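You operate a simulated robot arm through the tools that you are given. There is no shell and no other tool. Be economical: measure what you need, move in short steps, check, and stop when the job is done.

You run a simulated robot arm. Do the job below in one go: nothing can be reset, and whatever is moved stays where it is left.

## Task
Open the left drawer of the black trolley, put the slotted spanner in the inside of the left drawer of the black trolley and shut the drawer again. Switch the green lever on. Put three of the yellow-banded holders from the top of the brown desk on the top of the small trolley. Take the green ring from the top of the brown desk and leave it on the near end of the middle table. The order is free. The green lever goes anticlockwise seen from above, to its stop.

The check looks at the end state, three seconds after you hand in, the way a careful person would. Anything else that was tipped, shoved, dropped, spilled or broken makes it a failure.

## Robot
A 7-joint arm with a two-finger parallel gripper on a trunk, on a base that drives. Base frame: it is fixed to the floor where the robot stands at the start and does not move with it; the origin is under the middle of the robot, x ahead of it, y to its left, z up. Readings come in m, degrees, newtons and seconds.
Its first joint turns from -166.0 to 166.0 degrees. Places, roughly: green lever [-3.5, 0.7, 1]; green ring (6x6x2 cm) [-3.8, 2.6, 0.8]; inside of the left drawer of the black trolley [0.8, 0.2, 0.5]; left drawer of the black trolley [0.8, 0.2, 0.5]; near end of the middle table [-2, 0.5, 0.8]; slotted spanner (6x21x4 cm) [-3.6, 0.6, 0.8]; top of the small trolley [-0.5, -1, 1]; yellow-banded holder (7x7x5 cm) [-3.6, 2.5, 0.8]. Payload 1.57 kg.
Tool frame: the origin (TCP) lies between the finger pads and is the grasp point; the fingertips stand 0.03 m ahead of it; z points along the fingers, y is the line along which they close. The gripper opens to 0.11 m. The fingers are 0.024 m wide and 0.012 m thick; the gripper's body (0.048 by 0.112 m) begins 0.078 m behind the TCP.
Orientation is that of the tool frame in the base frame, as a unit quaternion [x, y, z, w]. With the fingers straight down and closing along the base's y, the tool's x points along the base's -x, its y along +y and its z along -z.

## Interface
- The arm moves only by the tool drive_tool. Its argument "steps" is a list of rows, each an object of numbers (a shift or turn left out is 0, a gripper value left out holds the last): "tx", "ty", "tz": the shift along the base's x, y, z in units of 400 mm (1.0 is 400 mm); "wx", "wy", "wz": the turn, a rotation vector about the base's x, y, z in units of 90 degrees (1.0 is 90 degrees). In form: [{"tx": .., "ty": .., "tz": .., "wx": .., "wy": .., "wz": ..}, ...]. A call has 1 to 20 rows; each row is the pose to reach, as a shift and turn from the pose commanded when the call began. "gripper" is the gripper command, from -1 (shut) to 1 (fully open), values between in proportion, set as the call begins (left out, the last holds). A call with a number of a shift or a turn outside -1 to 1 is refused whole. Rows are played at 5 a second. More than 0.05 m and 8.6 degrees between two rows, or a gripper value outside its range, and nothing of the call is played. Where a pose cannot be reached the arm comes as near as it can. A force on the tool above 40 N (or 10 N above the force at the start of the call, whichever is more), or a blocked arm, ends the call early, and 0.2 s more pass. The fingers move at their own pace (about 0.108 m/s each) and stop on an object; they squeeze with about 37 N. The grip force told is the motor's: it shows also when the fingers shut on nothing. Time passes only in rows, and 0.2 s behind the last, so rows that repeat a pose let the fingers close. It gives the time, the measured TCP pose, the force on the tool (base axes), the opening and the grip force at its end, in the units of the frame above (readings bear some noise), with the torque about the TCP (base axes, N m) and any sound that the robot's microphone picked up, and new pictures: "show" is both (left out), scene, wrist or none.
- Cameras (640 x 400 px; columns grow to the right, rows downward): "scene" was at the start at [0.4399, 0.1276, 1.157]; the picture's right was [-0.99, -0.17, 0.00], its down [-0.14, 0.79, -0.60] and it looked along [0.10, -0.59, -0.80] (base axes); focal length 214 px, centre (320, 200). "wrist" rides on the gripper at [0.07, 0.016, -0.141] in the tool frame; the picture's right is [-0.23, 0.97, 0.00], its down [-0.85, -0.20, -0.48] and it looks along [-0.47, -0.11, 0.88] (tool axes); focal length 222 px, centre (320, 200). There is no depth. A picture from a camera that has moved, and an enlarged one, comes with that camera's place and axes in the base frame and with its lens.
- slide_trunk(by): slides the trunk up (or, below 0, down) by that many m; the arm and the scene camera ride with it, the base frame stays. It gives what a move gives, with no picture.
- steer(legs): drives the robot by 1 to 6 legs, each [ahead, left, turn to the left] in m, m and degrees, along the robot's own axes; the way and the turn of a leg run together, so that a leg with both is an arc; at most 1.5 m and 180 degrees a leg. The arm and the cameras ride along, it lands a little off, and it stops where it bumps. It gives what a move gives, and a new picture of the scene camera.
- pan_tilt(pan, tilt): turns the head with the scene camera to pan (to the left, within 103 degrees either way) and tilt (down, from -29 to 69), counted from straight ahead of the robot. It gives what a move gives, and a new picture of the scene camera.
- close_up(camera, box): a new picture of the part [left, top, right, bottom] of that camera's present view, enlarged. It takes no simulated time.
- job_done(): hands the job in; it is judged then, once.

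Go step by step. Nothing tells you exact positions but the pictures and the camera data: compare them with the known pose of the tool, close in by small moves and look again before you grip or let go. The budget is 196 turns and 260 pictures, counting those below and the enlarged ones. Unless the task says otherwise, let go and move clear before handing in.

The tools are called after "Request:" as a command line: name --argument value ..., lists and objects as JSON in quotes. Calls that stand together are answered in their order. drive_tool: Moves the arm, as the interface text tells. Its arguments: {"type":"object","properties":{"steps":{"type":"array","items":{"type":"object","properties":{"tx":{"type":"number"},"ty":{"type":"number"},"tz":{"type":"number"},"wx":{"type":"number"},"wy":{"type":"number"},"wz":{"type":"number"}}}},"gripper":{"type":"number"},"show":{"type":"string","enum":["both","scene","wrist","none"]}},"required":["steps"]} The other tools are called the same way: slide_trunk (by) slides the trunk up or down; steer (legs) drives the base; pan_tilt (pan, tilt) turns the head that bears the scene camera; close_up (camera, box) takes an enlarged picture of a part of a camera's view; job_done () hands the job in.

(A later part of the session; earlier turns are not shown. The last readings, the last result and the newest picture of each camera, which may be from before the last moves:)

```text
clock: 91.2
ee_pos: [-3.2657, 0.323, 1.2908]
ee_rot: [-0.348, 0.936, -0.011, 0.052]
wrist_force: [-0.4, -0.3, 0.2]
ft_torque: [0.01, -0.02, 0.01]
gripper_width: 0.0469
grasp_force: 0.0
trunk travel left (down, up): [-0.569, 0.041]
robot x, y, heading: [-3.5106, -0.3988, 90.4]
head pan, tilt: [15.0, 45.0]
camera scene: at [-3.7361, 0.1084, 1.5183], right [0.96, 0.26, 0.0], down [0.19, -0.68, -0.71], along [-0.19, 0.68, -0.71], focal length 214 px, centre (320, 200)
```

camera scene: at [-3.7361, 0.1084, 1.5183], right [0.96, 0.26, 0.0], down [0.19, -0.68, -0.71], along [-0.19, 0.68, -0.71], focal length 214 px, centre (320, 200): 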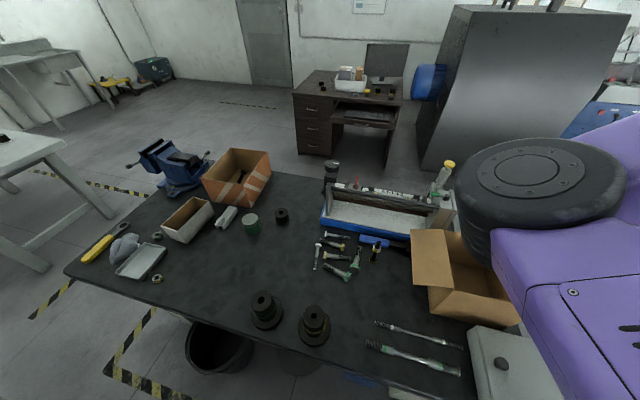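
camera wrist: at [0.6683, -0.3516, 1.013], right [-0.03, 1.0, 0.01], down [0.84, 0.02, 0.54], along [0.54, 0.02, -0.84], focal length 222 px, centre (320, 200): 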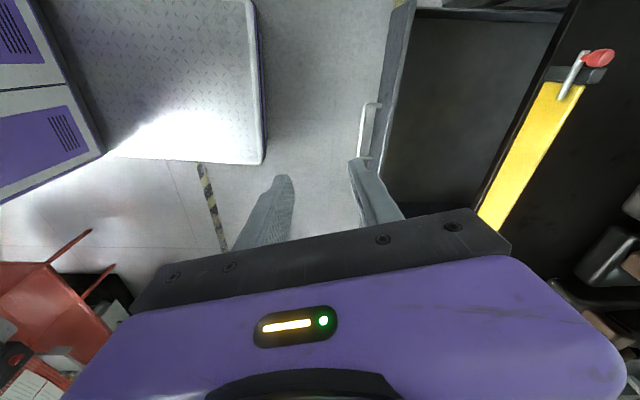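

I have a good view of the work table now. I'll zoom in to find the lever and spanner.

Request:
close_up --camera "scene" --box '[290, 150, 490, 275]'

Request:
close_up --camera "scene" --box '[220, 220, 480, 390]'

Request:
close_up --camera "scene" --box '[280, 50, 420, 140]'

```text
3.20 times, centred on (390, 212) of scene
camera zoom: at [-3.7361, 0.1084, 1.5183], right [0.96, 0.26, 0.0], down [0.19, -0.68, -0.71], along [-0.19, 0.68, -0.71], focal length 686 px, centre (96, 160)
```

zoom: 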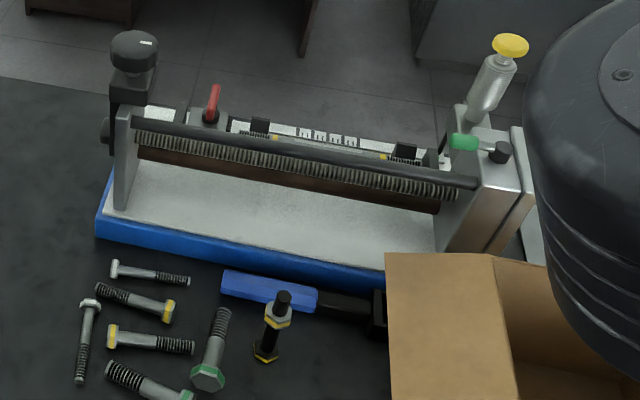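

```text
2.35 times, centred on (350, 305) of scene
camera zoom: at [-3.7361, 0.1084, 1.5183], right [0.96, 0.26, 0.0], down [0.19, -0.68, -0.71], along [-0.19, 0.68, -0.71], focal length 505 px, centre (249, -47)
```

zoom: 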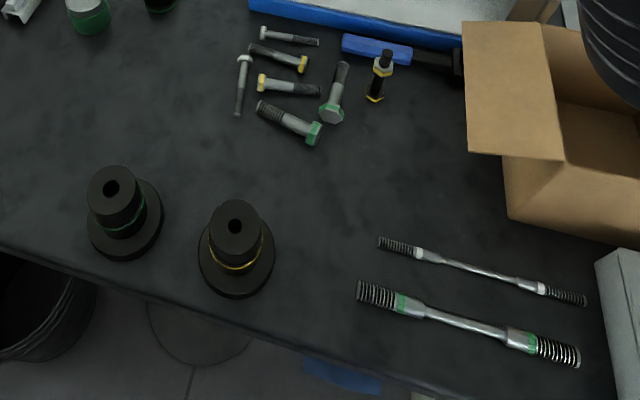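

```text
4.44 times, centred on (350, 95) of scene
camera zoom: at [-3.7361, 0.1084, 1.5183], right [0.96, 0.26, 0.0], down [0.19, -0.68, -0.71], along [-0.19, 0.68, -0.71], focal length 953 px, centre (187, 667)
```

zoom: 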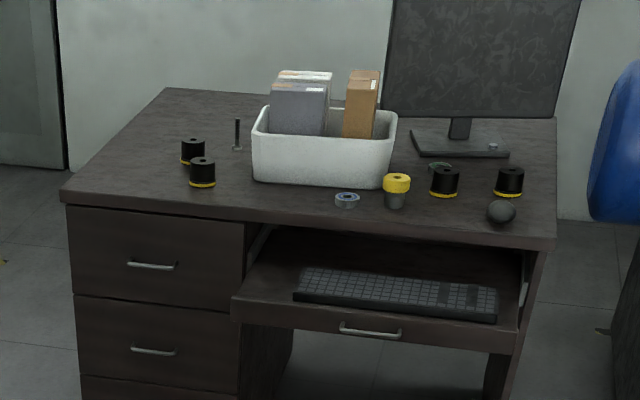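

The spanner is the blue-handled tool near (-3.67, 0.62), and the green lever is on the machine's right end near (-3.5, 0.73). I'll edge forward and bring the wrist camera over the lever.

Request:
steer --legs '[[0.12, 0, 0]]'

Request:
drive_tool --steps '[{"tx": -0.06, "ty": 0.05, "wz": 0.06}, {"tx": -0.12, "ty": 0.1, "wz": 0.12}, {"tx": -0.18, "ty": 0.15, "wz": 0.18}, {"tx": -0.24, "ty": 0.2, "wz": 0.24}, {"tx": -0.3, "ty": 0.25, "wz": 0.3}, {"tx": -0.36, "ty": 0.3, "wz": 0.36}, {"tx": -0.42, "ty": 0.33, "wz": 0.42}, {"tx": -0.48, "ty": 0.36, "wz": 0.48}, {"tx": -0.53, "ty": 0.38, "wz": 0.545}]'

```text
clock: 92.4
ee_pos: [-3.2678, 0.4432, 1.2909]
ee_rot: [-0.349, 0.936, -0.011, 0.053]
wrist_force: [-0.6, -1.2, -0.5]
ft_torque: [0.02, -0.01, -0.01]
gripper_width: 0.0468
grasp_force: 0.1
trunk travel left (down, up): [-0.569, 0.041]
robot x, y, heading: [-3.5101, -0.2734, 90.4]
head pan, tilt: [15.0, 45.0]
camera scene: at [-3.7366, 0.2284, 1.5185], right [0.96, 0.26, 0.0], down [0.19, -0.68, -0.71], along [-0.19, 0.68, -0.71], focal length 214 px, centre (320, 200)
```

scene: 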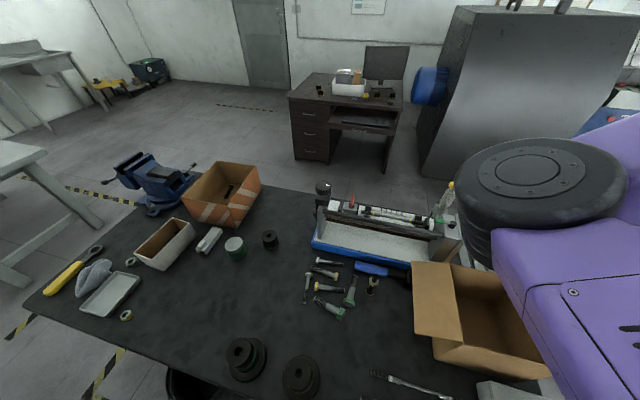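

```text
clock: 94.4
ee_pos: [-3.4803, 0.5946, 1.2893]
ee_rot: [-0.706, 0.707, 0.011, 0.053]
wrist_force: [0.6, 0.5, -0.5]
ft_torque: [-0.01, 0.0, 0.04]
gripper_width: 0.0468
grasp_force: 0.0
trunk travel left (down, up): [-0.569, 0.041]
robot x, y, heading: [-3.5113, -0.2761, 90.5]
head pan, tilt: [15.0, 45.0]
camera scene: at [-3.7363, 0.2288, 1.5183], right [0.96, 0.26, 0.0], down [0.19, -0.68, -0.71], along [-0.19, 0.68, -0.71], focal length 214 px, centre (320, 200)
camera wrist: at [-3.5046, 0.5119, 1.4223], right [-0.97, 0.23, -0.03], down [0.17, 0.81, 0.56], along [0.16, 0.54, -0.82], focal length 222 px, centre (320, 200)
```

scene: 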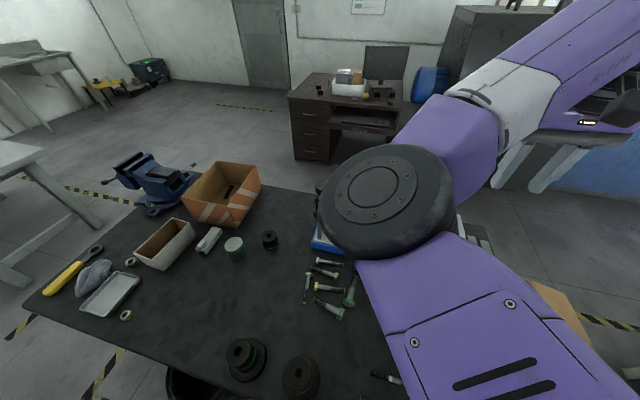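
wrist: 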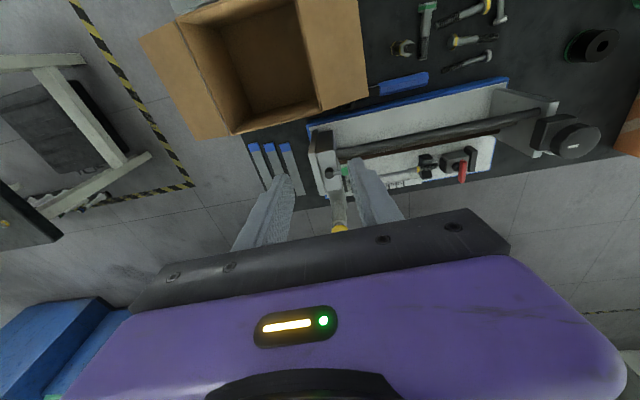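

Request:
close_up --camera "wrist" --box '[270, 110, 430, 210]'

Request:
close_up --camera "wrist" --box '[320, 40, 480, 140]'

```text
4.00 times, centred on (350, 160) of wrist
camera zoom: at [-3.5046, 0.5119, 1.4223], right [-0.97, 0.23, -0.03], down [0.17, 0.81, 0.56], along [0.16, 0.54, -0.82], focal length 888 px, centre (200, 360)
```

zoom: 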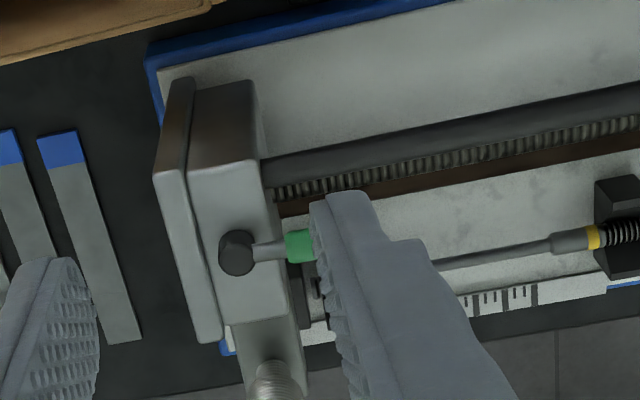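

```text
4.00 times, centred on (400, 90) of wrist
camera zoom: at [-3.5046, 0.5119, 1.4223], right [-0.97, 0.23, -0.03], down [0.17, 0.81, 0.56], along [0.16, 0.54, -0.82], focal length 888 px, centre (0, 640)
```

zoom: 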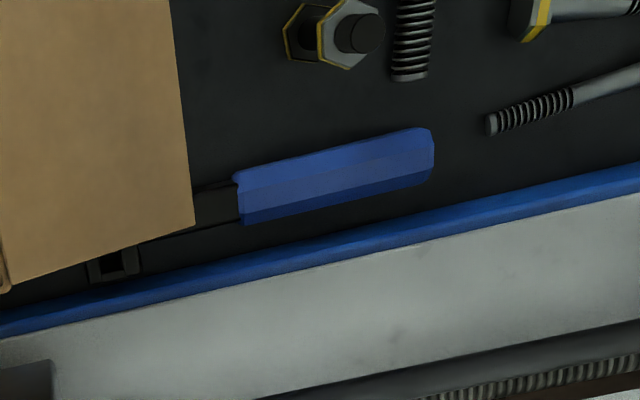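

Triangulation puts the lever pivot at (-3.461, 0.723, 1.006), with its green grip 4–5 cm west of it. I'll straighten the tool, close the fingers and hover just north of the grip.

Request:
drive_tool --steps '[{"tx": -0.012, "ty": 0.08, "tz": -0.05, "wx": -0.0115, "wy": 0.0076}, {"tx": -0.025, "ty": 0.16, "tz": -0.1, "wx": -0.023, "wy": 0.015}, {"tx": -0.038, "ty": 0.24, "tz": -0.16, "wx": -0.035, "wy": 0.023}, {"tx": -0.05, "ty": 0.32, "tz": -0.24, "wx": -0.046, "wy": 0.03}, {"tx": -0.0625, "ty": 0.393, "tz": -0.32, "wx": -0.0575, "wy": 0.0378}, {"tx": -0.0625, "ty": 0.393, "tz": -0.348, "wx": -0.0575, "wy": 0.0378}]' --gripper -1

Request:
close_up --camera "wrist" --box '[240, 90, 400, 250]'

```text
clock: 95.8
ee_pos: [-3.508, 0.7392, 1.1496]
ee_rot: [-0.705, 0.709, 0.002, 0.0]
wrist_force: [-0.2, -0.5, -0.6]
ft_torque: [0.02, 0.01, -0.02]
gripper_width: 0.0
grasp_force: 21.3
out of reach, approached as far as the arm can: row 5, 6
trunk travel left (down, up): [-0.569, 0.041]
robot x, y, heading: [-3.516, -0.2767, 90.2]
head pan, tilt: [15.0, 45.0]
camera scene: at [-3.7367, 0.2287, 1.5183], right [0.96, 0.26, 0.0], down [0.19, -0.68, -0.71], along [-0.19, 0.68, -0.71], focal length 214 px, centre (320, 200)
camera wrist: at [-3.5242, 0.6691, 1.2898], right [-0.97, 0.23, 0.0], down [0.2, 0.85, 0.48], along [0.11, 0.47, -0.88], focal length 222 px, centre (320, 200)
```

scene: 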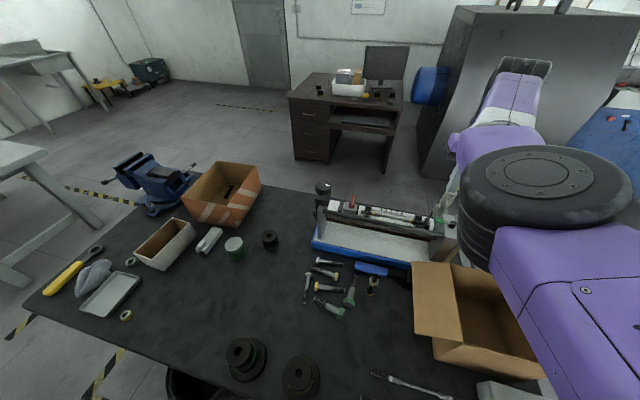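
wrist: 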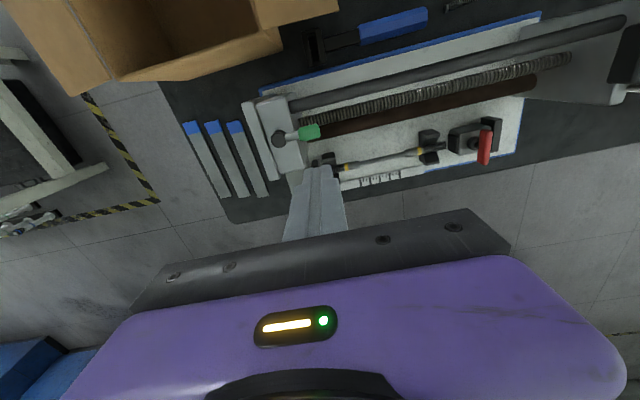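

```text
2.50 times, centred on (320, 170) of wrist
camera zoom: at [-3.5242, 0.6691, 1.2898], right [-0.97, 0.23, 0.0], down [0.2, 0.85, 0.48], along [0.11, 0.47, -0.88], focal length 555 px, centre (320, 275)
```

zoom: 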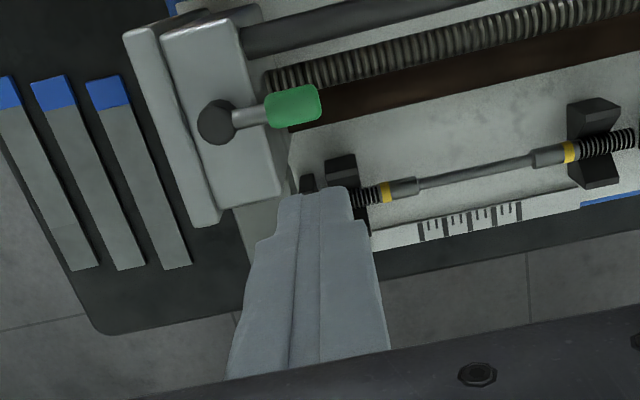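

The fingers sit north-west of the lever, but reach is at its limit. I'll creep the base 6 cm forward and re-aim.

Request:
steer --legs '[[0.06, 0, 0]]'

Request:
drive_tool --steps '[{"tx": 0.0, "ty": -0.03}, {"tx": 0.0, "ty": -0.06}, {"tx": 0.0, "ty": -0.09}]' --show "wrist"

```text
clock: 96.8
ee_pos: [-3.507, 0.7996, 1.1496]
ee_rot: [-0.706, 0.709, 0.002, 0.001]
wrist_force: [0.1, 0.0, 0.1]
ft_torque: [-0.02, 0.01, -0.05]
gripper_width: 0.0
grasp_force: 21.2
trunk travel left (down, up): [-0.569, 0.041]
robot x, y, heading: [-3.5137, -0.2207, 90.5]
head pan, tilt: [15.0, 45.0]
camera scene: at [-3.7368, 0.2884, 1.5185], right [0.96, 0.26, 0.0], down [0.19, -0.68, -0.71], along [-0.19, 0.68, -0.71], focal length 214 px, centre (320, 200)
```

scene: 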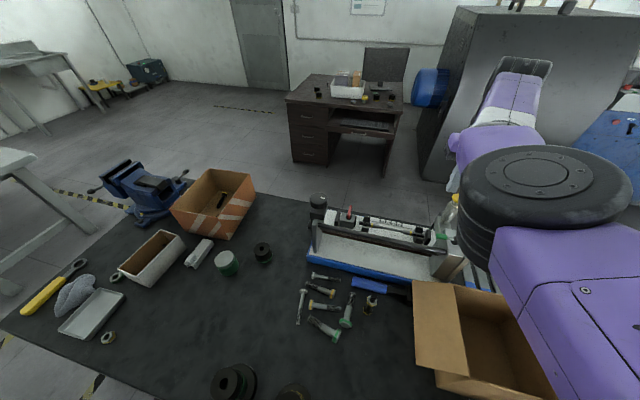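

```text
clock: 97.6
ee_pos: [-3.5075, 0.7629, 1.1498]
ee_rot: [-0.706, 0.708, 0.002, 0.001]
wrist_force: [0.6, -0.3, -0.2]
ft_torque: [0.0, 0.02, -0.03]
gripper_width: 0.0001
grasp_force: 21.7
trunk travel left (down, up): [-0.569, 0.041]
robot x, y, heading: [-3.5112, -0.2128, 90.5]
head pan, tilt: [15.0, 45.0]
camera wrist: at [-3.5241, 0.6928, 1.2896], right [-0.97, 0.23, 0.0], down [0.2, 0.85, 0.48], along [0.11, 0.47, -0.88], focal length 222 px, centre (320, 200)
```

wrist: 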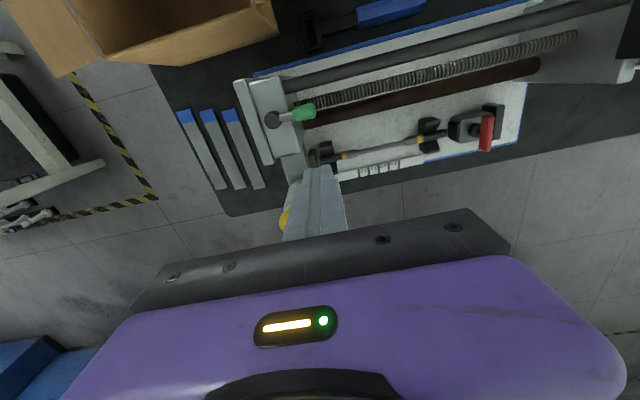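

The fingertips are north of the grip with the capped cylinder about 1.5 cm to the east. I'll descend to lever height.

Request:
drive_tool --steps '[{"tz": -0.1}, {"tz": -0.2, "tx": -0.005}, {"tz": -0.25, "tx": -0.005, "ty": -0.01}, {"tz": -0.302, "tx": -0.005, "ty": -0.01}]' --show "wrist"

Request:
close_up --camera "wrist" --box '[240, 50, 400, 210]'

```text
clock: 98.6
ee_pos: [-3.5121, 0.7589, 1.0303]
ee_rot: [-0.707, 0.707, 0.002, 0.0]
wrist_force: [-0.4, -0.8, -0.1]
ft_torque: [-0.06, -0.02, -0.03]
gripper_width: 0.0001
grasp_force: 21.0
trunk travel left (down, up): [-0.569, 0.041]
robot x, y, heading: [-3.5112, -0.2164, 90.4]
head pan, tilt: [15.0, 45.0]
camera wrist: at [-3.5278, 0.6881, 1.1697], right [-0.97, 0.23, 0.0], down [0.2, 0.85, 0.48], along [0.11, 0.47, -0.88], focal length 222 px, centre (320, 200)
```

wrist: 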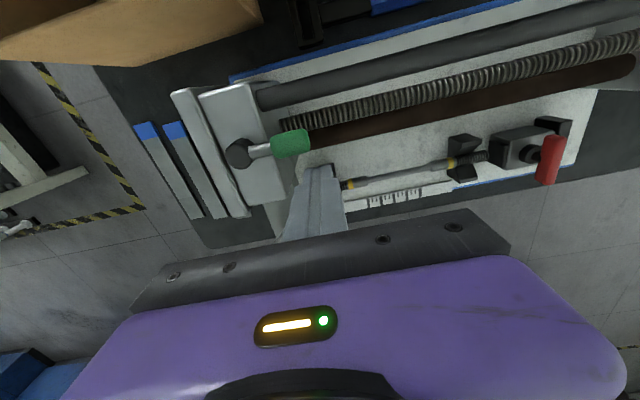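

```text
2.50 times, centred on (320, 130) of wrist
camera zoom: at [-3.5278, 0.6881, 1.1697], right [-0.97, 0.23, 0.0], down [0.2, 0.85, 0.48], along [0.11, 0.47, -0.88], focal length 555 px, centre (320, 375)
```

zoom: 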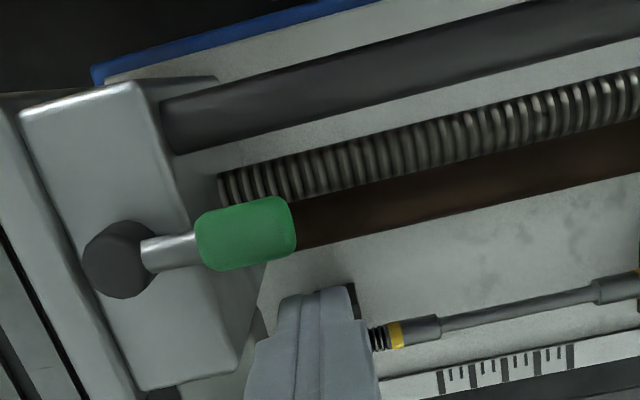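

Fingers are at lever height just north of the grip. I'll push it round in an arc, first about 60°.

Request:
drive_tool --steps '[{"tx": 0.025, "ty": -0.037}, {"tx": 0.018, "ty": -0.057}, {"tx": 0.014, "ty": -0.077}, {"tx": 0.014, "ty": -0.098}, {"tx": 0.017, "ty": -0.1185}, {"tx": 0.025, "ty": -0.138}, {"tx": 0.0335, "ty": -0.157}]' --show "wrist"

```text
clock: 100.2
ee_pos: [-3.4993, 0.7002, 1.0291]
ee_rot: [0.708, -0.706, -0.004, -0.002]
wrist_force: [-7.3, 21.2, -0.3]
ft_torque: [0.29, 0.09, 0.16]
gripper_width: 0.0
grasp_force: 21.4
trunk travel left (down, up): [-0.569, 0.041]
robot x, y, heading: [-3.5133, -0.2168, 90.0]
head pan, tilt: [15.0, 45.0]
camera wrist: at [-3.5149, 0.6279, 1.169], right [-0.97, 0.23, 0.01], down [0.2, 0.85, 0.49], along [0.11, 0.47, -0.87], focal length 222 px, centre (320, 200)
```

wrist: 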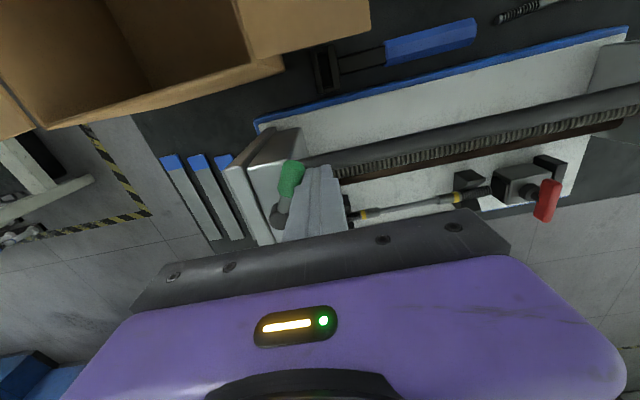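

The lever has swung about 60°. I'll keep following the arc until it hits its stop.

Request:
drive_tool --steps '[{"tx": 0.015, "ty": -0.017}, {"tx": 0.03, "ty": -0.03}, {"tx": 0.047, "ty": -0.04}, {"tx": 0.067, "ty": -0.0475}, {"tx": 0.082, "ty": -0.05}]' --show "wrist"

Request:
close_up --camera "wrist" --box '[220, 100, 380, 260]'

```text
clock: 100.6
ee_pos: [-3.4999, 0.6983, 1.0303]
ee_rot: [0.71, -0.705, -0.008, -0.003]
wrist_force: [-4.9, 2.7, 0.4]
ft_torque: [0.01, 0.07, -0.05]
gripper_width: 0.0
grasp_force: 21.5
trunk travel left (down, up): [-0.569, 0.041]
robot x, y, heading: [-3.5107, -0.2177, 90.5]
head pan, tilt: [15.0, 45.0]
stopped in row 1: the force on the tool passed its limit at 48 N (the readings are from after the stop); the commanded pose is now the measured one
camera wrist: at [-3.5143, 0.6258, 1.1697], right [-0.98, 0.22, 0.01], down [0.2, 0.85, 0.49], along [0.1, 0.48, -0.87], focal length 222 px, centre (320, 200)
```

wrist: 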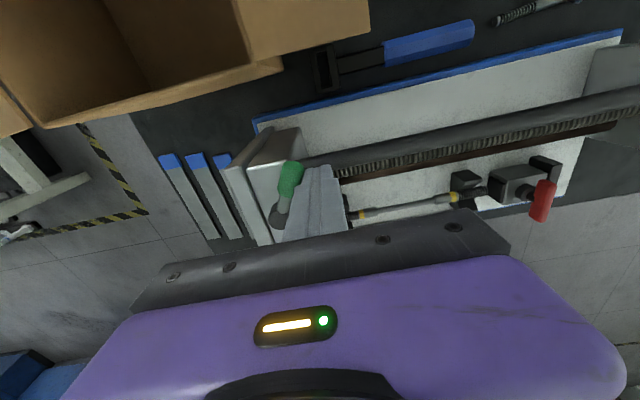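

```text
2.50 times, centred on (300, 180) of wrist
camera zoom: at [-3.5143, 0.6258, 1.1697], right [-0.98, 0.22, 0.01], down [0.2, 0.85, 0.49], along [0.1, 0.48, -0.87], focal length 555 px, centre (370, 250)
```

zoom: 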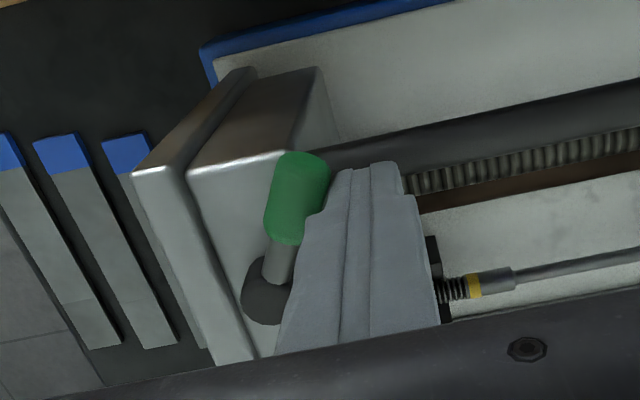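

The lever stands at about 58°; the stop could be its end or my finger may be touching the black bar. I'll raise the fingertips a little and test by pushing again.

Request:
drive_tool --steps '[{"tx": -0.012, "ty": 0.01, "tz": 0.0}, {"tx": -0.012, "ty": 0.01, "tz": 0.022}, {"tx": 0.0, "ty": -0.005, "tz": 0.022}, {"tx": 0.01, "ty": -0.015, "tz": 0.022}, {"tx": 0.021, "ty": -0.026, "tz": 0.022}, {"tx": 0.032, "ty": -0.036, "tz": 0.022}, {"tx": 0.05, "ty": -0.046, "tz": 0.022}]' --show "wrist"

Request:
close_up --camera "wrist" --box '[220, 100, 380, 260]'

```text
clock: 101.6
ee_pos: [-3.4989, 0.6965, 1.0407]
ee_rot: [0.713, -0.701, -0.016, -0.006]
wrist_force: [-5.4, 1.2, 0.3]
ft_torque: [0.0, 0.15, -0.01]
gripper_width: 0.0
grasp_force: 21.3
trunk travel left (down, up): [-0.569, 0.041]
robot x, y, heading: [-3.5112, -0.2131, 90.7]
head pan, tilt: [15.0, 45.0]
stopped in row 5: the force on the tool passed its limit at 45 N (the readings are from after the stop); the commanded pose is now the measured one
camera wrist: at [-3.5134, 0.6221, 1.1801], right [-0.98, 0.21, 0.02], down [0.19, 0.84, 0.5], along [0.09, 0.49, -0.86], focal length 222 px, centre (320, 200)
```

wrist: 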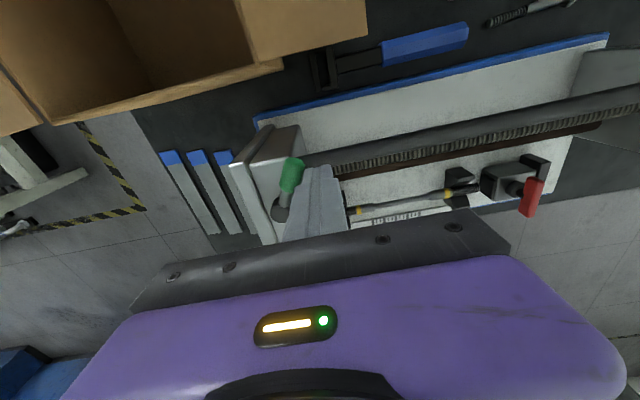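

```text
2.50 times, centred on (300, 180) of wrist
camera zoom: at [-3.5134, 0.6221, 1.1801], right [-0.98, 0.21, 0.02], down [0.19, 0.84, 0.5], along [0.09, 0.49, -0.86], focal length 555 px, centre (370, 250)
```

zoom: 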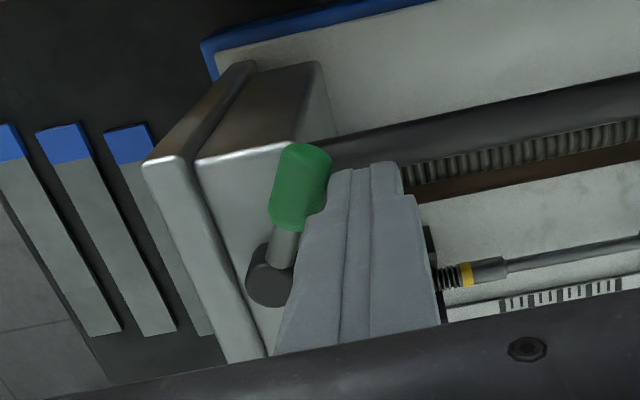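

The lever stops at the same angle with the fingertips well above the bar, so this is its own stop. I'll back off, rise, and verify.

Request:
drive_tool --steps '[{"tx": -0.03, "ty": 0.02}, {"tx": -0.06, "ty": 0.03, "tz": 0.03}, {"tx": -0.06, "ty": 0.03, "tz": 0.13}, {"tx": -0.06, "ty": -0.05, "tz": 0.24}, {"tx": -0.06, "ty": -0.12, "tz": 0.35}, {"tx": -0.06, "ty": -0.2, "tz": 0.42}]' --show "none"

Request:
close_up --camera "wrist" --box '[220, 60, 420, 260]'

```text
refused: row 4 steps farther than a row can; nothing moved
```

```text
2.00 times, centred on (320, 160) of wrist
camera zoom: at [-3.5134, 0.6221, 1.1801], right [-0.98, 0.21, 0.02], down [0.19, 0.84, 0.5], along [0.09, 0.49, -0.86], focal length 444 px, centre (320, 280)
```

zoom: 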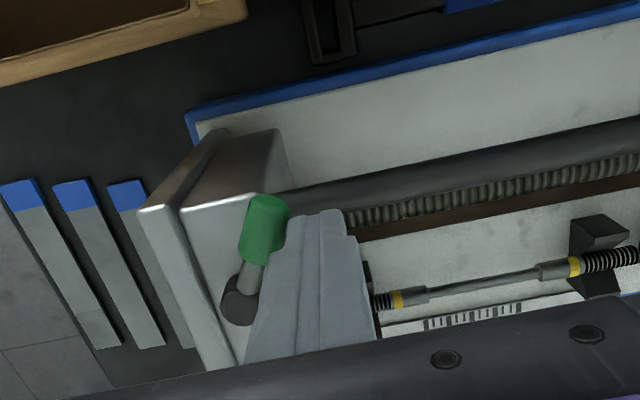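

Request:
drive_tool --steps '[{"tx": -0.03, "ty": 0.02}, {"tx": -0.06, "ty": 0.03, "tz": 0.03}, {"tx": -0.06, "ty": 0.03, "tz": 0.13}, {"tx": -0.06, "ty": -0.03, "tz": 0.22}, {"tx": -0.06, "ty": -0.1, "tz": 0.31}, {"tx": -0.06, "ty": -0.18, "tz": 0.38}]' --show "none"

Request:
close_up --camera "wrist" --box '[240, 50, 400, 210]'

```text
clock: 103.0
ee_pos: [-3.5221, 0.6234, 1.1957]
ee_rot: [0.712, -0.702, -0.015, -0.006]
wrist_force: [-0.4, -0.1, 0.0]
ft_torque: [-0.04, 0.02, -0.05]
gripper_width: 0.0
grasp_force: 20.9
trunk travel left (down, up): [-0.569, 0.041]
robot x, y, heading: [-3.5126, -0.2148, 90.1]
head pan, tilt: [15.0, 45.0]
```

```text
2.50 times, centred on (320, 130) of wrist
camera zoom: at [-3.5362, 0.5493, 1.334], right [-0.98, 0.21, 0.02], down [0.19, 0.84, 0.5], along [0.09, 0.49, -0.86], focal length 555 px, centre (320, 375)
```

zoom: 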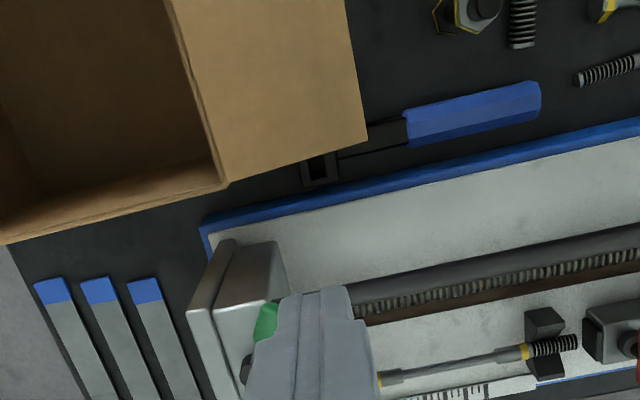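

The lever looks settled at its stop. The spanner handle centre is near (-3.66, 0.62, 0.816); I'll yaw the tool to close across it and hover over its west part, clear of the carton and the standing bolt.

Request:
drive_tool --steps '[{"tx": -0.04, "ty": -0.005, "wz": -0.085}, {"tx": -0.08, "ty": -0.01, "wz": -0.17}, {"tx": -0.12, "ty": -0.015, "wz": -0.255}, {"tx": -0.16, "ty": -0.02, "wz": -0.34}, {"tx": -0.2, "ty": -0.025, "wz": -0.425}, {"tx": -0.24, "ty": -0.03, "wz": -0.51}, {"tx": -0.28, "ty": -0.035, "wz": -0.595}, {"tx": -0.32, "ty": -0.04, "wz": -0.68}, {"tx": -0.36, "ty": -0.045, "tz": -0.06, "wz": -0.765}, {"tx": -0.4, "ty": -0.05, "tz": -0.12, "wz": -0.85}, {"tx": -0.42, "ty": -0.05, "tz": -0.2, "wz": -0.933}]' --gripper 0.1

```text
clock: 105.4
ee_pos: [-3.6888, 0.6022, 1.1144]
ee_rot: [-0.058, 0.998, 0.007, 0.015]
wrist_force: [1.0, -0.9, 0.0]
ft_torque: [0.01, -0.01, -0.01]
gripper_width: 0.0605
grasp_force: 0.0
trunk travel left (down, up): [-0.569, 0.041]
robot x, y, heading: [-3.5114, -0.2167, 90.1]
head pan, tilt: [15.0, 45.0]
camera scene: at [-3.7373, 0.2891, 1.5184], right [0.96, 0.26, 0.0], down [0.19, -0.68, -0.71], along [-0.19, 0.68, -0.71], focal length 214 px, centre (320, 200)
camera wrist: at [-3.765, 0.607, 1.2524], right [0.11, 0.99, 0.02], down [0.86, -0.11, 0.5], along [0.5, -0.04, -0.86], focal length 222 px, centre (320, 200)
```

scene: 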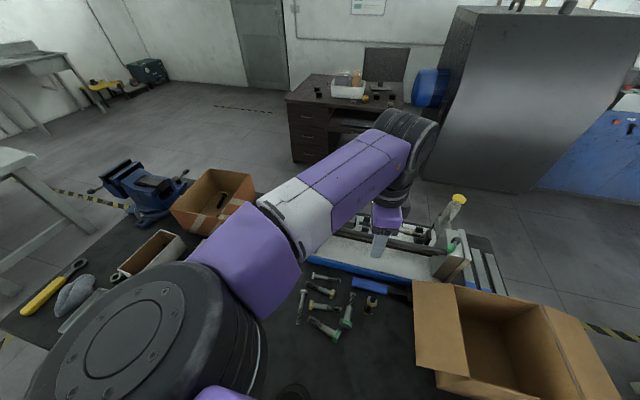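
wrist: 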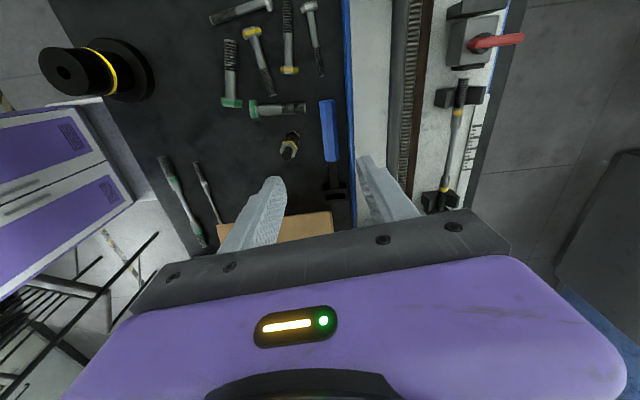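

The elbow went to the left, well above the table. I'll descend toward the handle with a slight tilt away from the machine's bar.

Request:
drive_tool --steps '[{"ty": 0.01, "tz": -0.1, "wx": 0.016, "wy": 0.004}, {"ty": 0.02, "tz": -0.2, "wx": 0.032, "wy": 0.008, "wz": -0.01}, {"ty": 0.03, "tz": -0.3, "wx": 0.048, "wy": 0.011, "wz": -0.02}, {"ty": 0.04, "tz": -0.38, "wx": 0.064, "wy": 0.015, "wz": -0.03}, {"ty": 0.05, "tz": -0.45, "wx": 0.078, "wy": 0.018, "wz": -0.03}]'

```text
clock: 106.6
ee_pos: [-3.6904, 0.6247, 0.9337]
ee_rot: [-0.035, 0.997, 0.069, 0.005]
wrist_force: [0.2, -0.2, 0.0]
ft_torque: [0.0, -0.03, 0.01]
gripper_width: 0.0604
grasp_force: 0.0
trunk travel left (down, up): [-0.569, 0.041]
robot x, y, heading: [-3.513, -0.2134, 90.4]
head pan, tilt: [15.0, 45.0]
camera scene: at [-3.7375, 0.2891, 1.5184], right [0.96, 0.26, 0.0], down [0.19, -0.68, -0.71], along [-0.19, 0.68, -0.71], focal length 214 px, centre (320, 200)
camera wrist: at [-3.7621, 0.6162, 1.0741], right [0.16, 0.98, 0.14], down [0.87, -0.2, 0.46], along [0.48, 0.05, -0.88], focal length 222 px, centre (320, 200)
```

scene: 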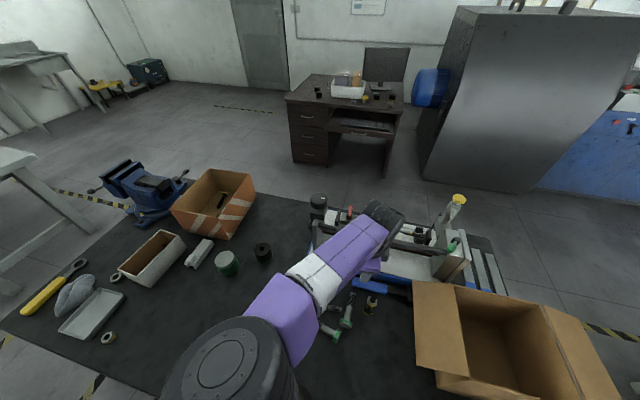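
wrist: 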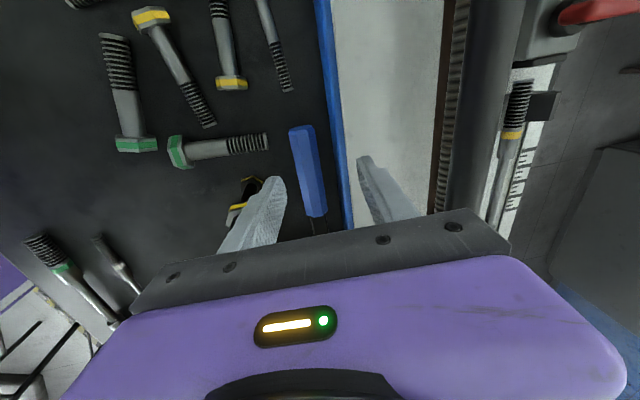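

Handle between fingers; the blue tray edge is close on the north side. I'll narrow the opening to 42 mm and descend carefully.

Request:
drive_tool --steps '[{"tx": 0.01, "ty": -0.014}, {"tx": 0.0125, "ty": -0.014, "tz": -0.08}, {"tx": 0.0125, "ty": -0.014, "tz": -0.16}, {"tx": 0.0125, "ty": -0.014, "tz": -0.2}, {"tx": 0.0125, "ty": -0.014, "tz": -0.238}]' --gripper -0.236 --show "wrist"

```text
clock: 107.8
ee_pos: [-3.6859, 0.6184, 0.8377]
ee_rot: [-0.036, 0.997, 0.069, 0.004]
wrist_force: [-0.3, 0.3, 0.3]
ft_torque: [0.02, -0.01, 0.04]
gripper_width: 0.042
grasp_force: 0.1
trunk travel left (down, up): [-0.569, 0.041]
robot x, y, heading: [-3.5164, -0.21, 90.0]
head pan, tilt: [15.0, 45.0]
camera wrist: at [-3.7566, 0.6103, 0.9783], right [0.16, 0.98, 0.14], down [0.87, -0.2, 0.46], along [0.48, 0.04, -0.88], focal length 222 px, centre (320, 200)
```

wrist: 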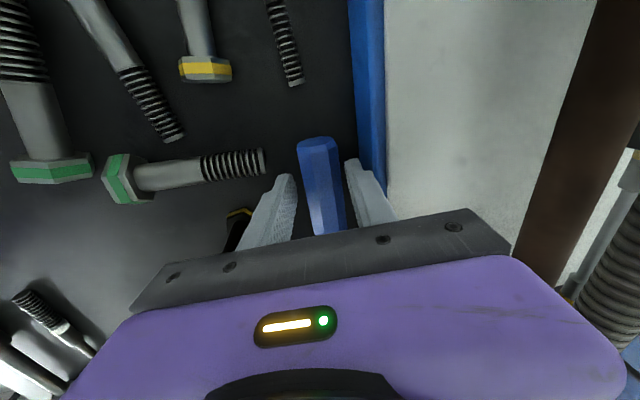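

The handle is centred between the fingers. I'll close and lift a little.

Request:
drive_tool --steps '[{}, {}, {}, {}]' --gripper -1 --show "none"

Request:
drive_tool --steps '[{"tz": 0.02}, {"tz": 0.04, "tx": -0.02}, {"tz": 0.05, "tx": -0.06}, {"tz": 0.06, "tx": -0.1}]'

```text
clock: 108.8
ee_pos: [-3.6842, 0.6192, 0.8379]
ee_rot: [-0.034, 0.997, 0.068, 0.005]
wrist_force: [-1.1, -2.6, 0.5]
ft_torque: [0.01, 0.41, -0.95]
gripper_width: 0.0312
grasp_force: 36.4
trunk travel left (down, up): [-0.569, 0.041]
robot x, y, heading: [-3.5118, -0.2124, 90.4]
head pan, tilt: [15.0, 45.0]
```

```text
clock: 109.8
ee_pos: [-3.7245, 0.6182, 0.8605]
ee_rot: [-0.036, 0.997, 0.068, 0.005]
wrist_force: [0.2, -4.7, -4.0]
ft_torque: [-0.16, 0.36, -0.88]
gripper_width: 0.0314
grasp_force: 37.0
trunk travel left (down, up): [-0.569, 0.041]
robot x, y, heading: [-3.5157, -0.2125, 90.3]
head pan, tilt: [15.0, 45.0]
camera scene: at [-3.7373, 0.2893, 1.5183], right [0.96, 0.26, 0.0], down [0.19, -0.68, -0.71], along [-0.19, 0.68, -0.71], focal length 214 px, centre (320, 200)
camera wrist: at [-3.7969, 0.6095, 1.0016], right [0.16, 0.98, 0.14], down [0.87, -0.2, 0.46], along [0.48, 0.05, -0.88], focal length 222 px, centre (320, 200)
```

scene: 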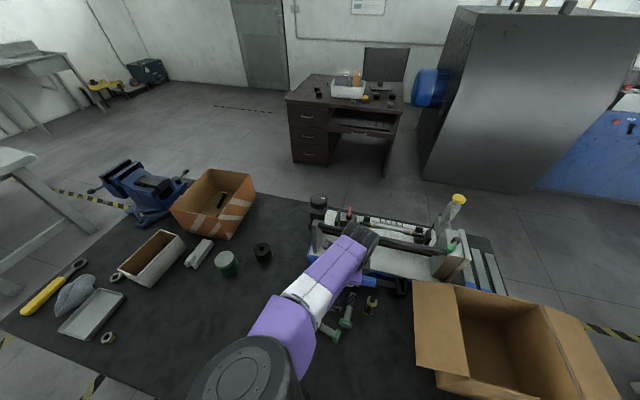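
wrist: 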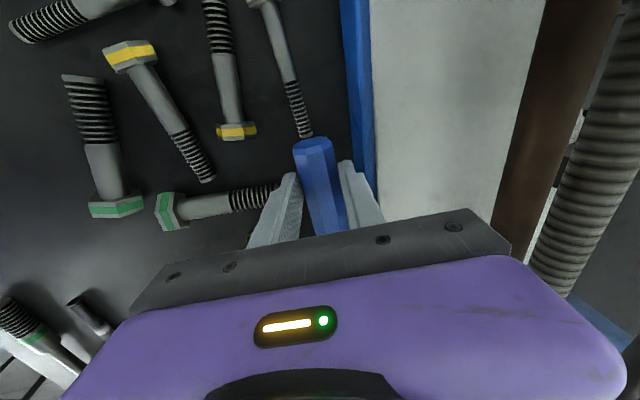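

The spanner is gripped and free. I'll lift straight up and check it and the lever.

Request:
drive_tool --steps '[{"tz": 0.08}, {"tz": 0.18}, {"tz": 0.28}, {"tz": 0.38}, {"tz": 0.48}, {"tz": 0.58}, {"tz": 0.68}]'

Request:
close_up --camera "scene" --box '[400, 180, 500, 280]'

```text
clock: 111.4
ee_pos: [-3.7269, 0.6195, 1.134]
ee_rot: [-0.035, 0.997, 0.068, 0.004]
wrist_force: [-0.6, 1.1, -4.0]
ft_torque: [-0.06, 0.29, 0.05]
gripper_width: 0.0313
grasp_force: 36.8
trunk travel left (down, up): [-0.569, 0.041]
robot x, y, heading: [-3.5148, -0.2142, 90.2]
head pan, tilt: [15.0, 45.0]
camera scene: at [-3.7375, 0.2895, 1.5181], right [0.96, 0.26, 0.0], down [0.19, -0.68, -0.71], along [-0.19, 0.68, -0.71], focal length 214 px, centre (320, 200)
camera wrist: at [-3.799, 0.6097, 1.2751], right [0.16, 0.98, 0.14], down [0.86, -0.2, 0.46], along [0.48, 0.04, -0.88], focal length 222 px, centre (320, 200)
```

scene: 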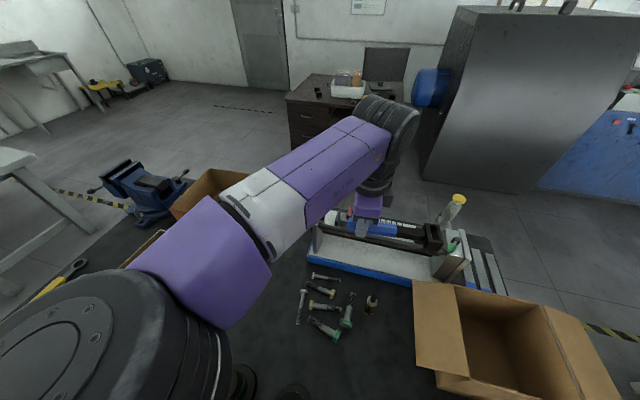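
wrist: 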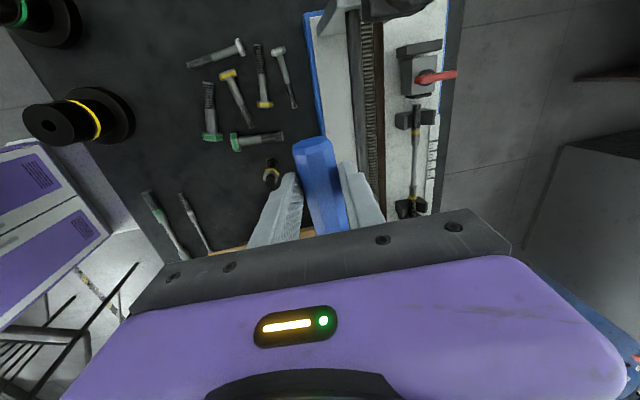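

```text
4.00 times, centred on (450, 230) of scene
camera zoom: at [-3.7375, 0.2895, 1.5181], right [0.96, 0.26, 0.0], down [0.19, -0.68, -0.71], along [-0.19, 0.68, -0.71], focal length 858 px, centre (-200, 80)
```

zoom: 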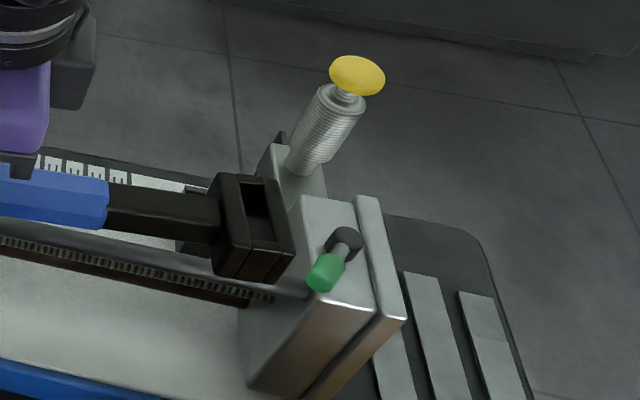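

The lever sits at its stop and the spanner is held firmly, handle first. I'll back off, turn east, and carry it along the aisle to the black trolley.

Request:
steer --legs '[[-0.12, 0, 0], [0, 0, -90], [0, 0.12, 0]]'

Request:
pan_tilt --pan -30 --tilt 25

```text
clock: 117.3
ee_pos: [-2.6774, -0.0118, 1.1354]
ee_rot: [0.683, 0.727, 0.045, 0.052]
wrist_force: [-0.1, 0.0, -4.8]
ft_torque: [0.34, 0.02, 0.02]
gripper_width: 0.0312
grasp_force: 37.1
trunk travel left (down, up): [-0.569, 0.041]
robot x, y, heading: [-3.5125, -0.2197, -0.3]
head pan, tilt: [15.0, 45.0]
camera scene: at [-3.0059, 0.002, 1.5183], right [0.26, -0.97, 0.0], down [-0.68, -0.18, -0.71], along [0.68, 0.18, -0.71], focal length 214 px, centre (320, 200)
```

scene: 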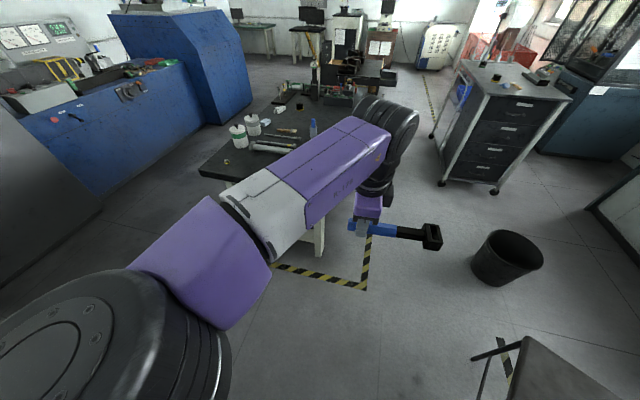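

```text
clock: 118.5
ee_pos: [-2.6768, -0.0117, 1.1346]
ee_rot: [0.683, 0.727, 0.045, 0.052]
wrist_force: [0.1, 0.3, -4.1]
ft_torque: [0.33, 0.01, 0.02]
gripper_width: 0.0312
grasp_force: 37.1
trunk travel left (down, up): [-0.569, 0.041]
robot x, y, heading: [-3.512, -0.2159, -0.1]
head pan, tilt: [-30.0, 25.0]
camera scene: at [-3.0048, -0.0648, 1.5488], right [-0.5, -0.86, 0.0], down [-0.37, 0.21, -0.91], along [0.78, -0.45, -0.42], focal length 214 px, centre (320, 200)
```

scene: 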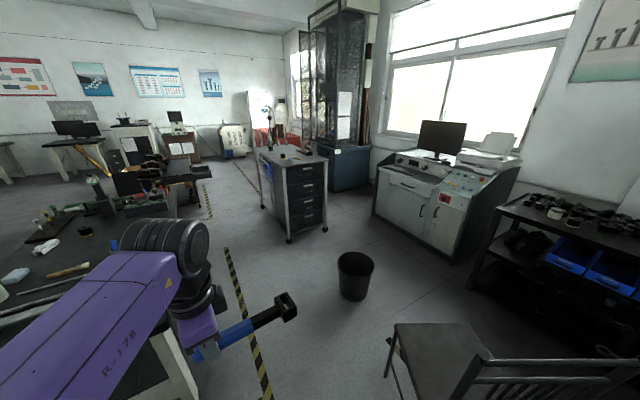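

The way is clear. I'll drive east along the aisle at y ≈ -0.3.

Request:
steer --legs '[[0, -0.04, 0], [1.4, 0, 0], [0, -0.08, 0], [1.3, 0, 0]]'

Request:
pan_tilt --pan -15 --tilt 35

```text
clock: 132.9
ee_pos: [0.0595, -0.106, 1.135]
ee_rot: [0.68, 0.73, 0.045, 0.052]
wrist_force: [-0.8, 0.7, -4.9]
ft_torque: [0.31, 0.07, 0.01]
gripper_width: 0.031
grasp_force: 37.3
trunk travel left (down, up): [-0.569, 0.041]
robot x, y, heading: [-0.773, -0.3202, -0.1]
head pan, tilt: [-30.0, 25.0]
camera scene: at [-0.2673, -0.1621, 1.5489], right [-0.5, -0.87, 0.0], down [-0.37, 0.21, -0.91], along [0.79, -0.45, -0.42], focal length 214 px, centre (320, 200)
```

scene: 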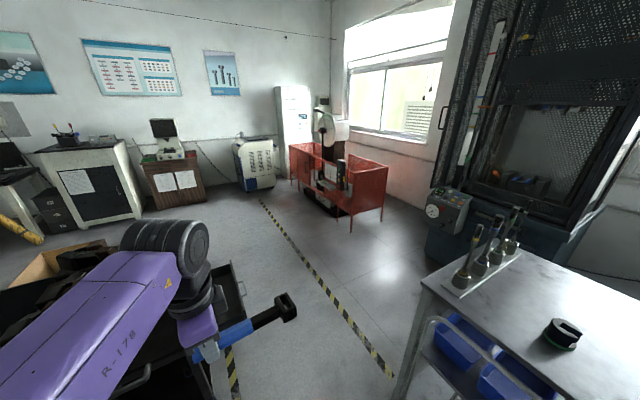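

```text
clock: 133.7
ee_pos: [0.06, -0.1056, 1.1339]
ee_rot: [0.681, 0.729, 0.044, 0.052]
wrist_force: [-0.2, -0.3, -3.6]
ft_torque: [0.32, 0.04, 0.01]
gripper_width: 0.0313
grasp_force: 36.9
trunk travel left (down, up): [-0.569, 0.041]
robot x, y, heading: [-0.7731, -0.3198, 0.0]
head pan, tilt: [-15.0, 35.0]
camera scene: at [-0.262, -0.1388, 1.5331], right [-0.26, -0.97, 0.0], down [-0.55, 0.15, -0.82], along [0.79, -0.21, -0.57], focal length 214 px, centre (320, 200)
```

scene: 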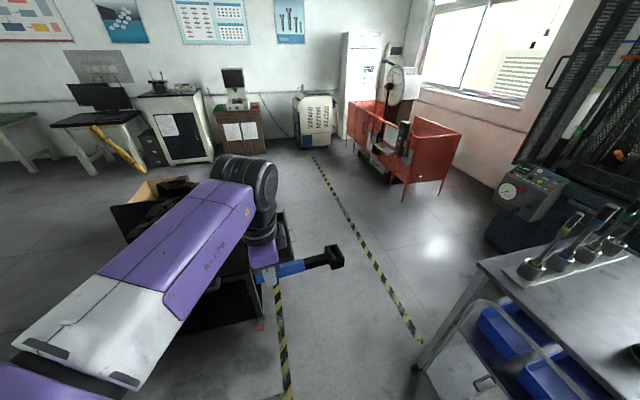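

I'll roll up beside the open drawer, then turn the spanner to lie along x.

Request:
steer --legs '[[0.78, 0.08, 0]]'

Request:
drive_tool --steps '[{"wz": 0.09}, {"wz": 0.18}, {"wz": 0.27}, {"wz": 0.36}, {"wz": 0.45}, {"wz": 0.54}, {"wz": 0.63}, {"wz": 0.72}, {"wz": 0.81}, {"wz": 0.9}, {"wz": 0.97}]'

```text
clock: 137.9
ee_pos: [0.8547, -0.0296, 1.1338]
ee_rot: [0.683, 0.728, 0.045, 0.051]
wrist_force: [0.1, -0.6, -4.1]
ft_torque: [0.29, 0.02, 0.0]
gripper_width: 0.0313
grasp_force: 37.1
trunk travel left (down, up): [-0.569, 0.041]
robot x, y, heading: [0.0172, -0.2364, 0.0]
head pan, tilt: [-15.0, 35.0]
camera scene: at [0.5323, -0.06, 1.5331], right [-0.26, -0.97, 0.0], down [-0.55, 0.15, -0.82], along [0.79, -0.21, -0.57], focal length 214 px, centre (320, 200)
```

scene: 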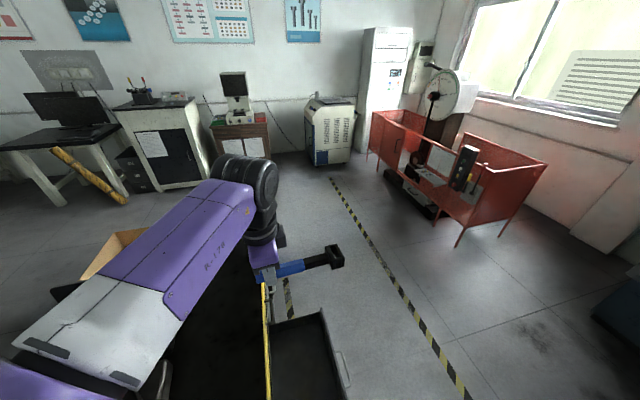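

```text
clock: 140.3
ee_pos: [0.8541, -0.0291, 1.1341]
ee_rot: [-0.01, 0.998, 0.068, 0.006]
wrist_force: [-0.1, 0.0, -4.3]
ft_torque: [-0.02, 0.31, 0.03]
gripper_width: 0.0312
grasp_force: 36.8
trunk travel left (down, up): [-0.569, 0.041]
robot x, y, heading: [0.0174, -0.2372, -0.3]
head pan, tilt: [-15.0, 35.0]
camera scene: at [0.5324, -0.06, 1.5331], right [-0.26, -0.97, 0.0], down [-0.55, 0.15, -0.82], along [0.79, -0.21, -0.57], focal length 214 px, centre (320, 200)
camera wrist: at [0.7827, -0.034, 1.2747], right [0.21, 0.97, 0.14], down [0.85, -0.25, 0.46], along [0.48, 0.02, -0.88], focal length 222 px, centre (320, 200)
```

scene: 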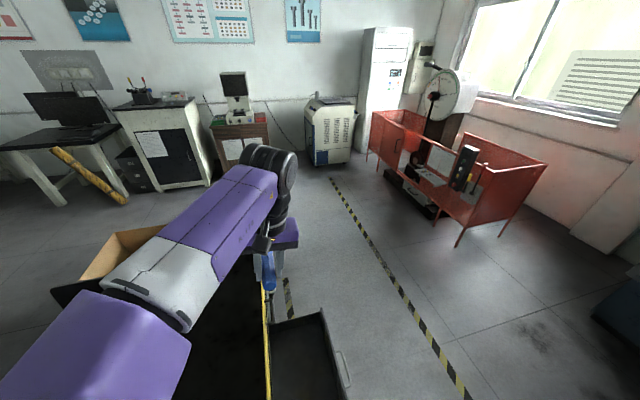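
wrist: 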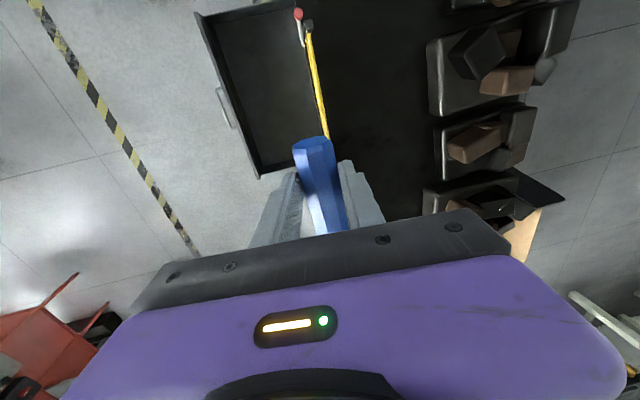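

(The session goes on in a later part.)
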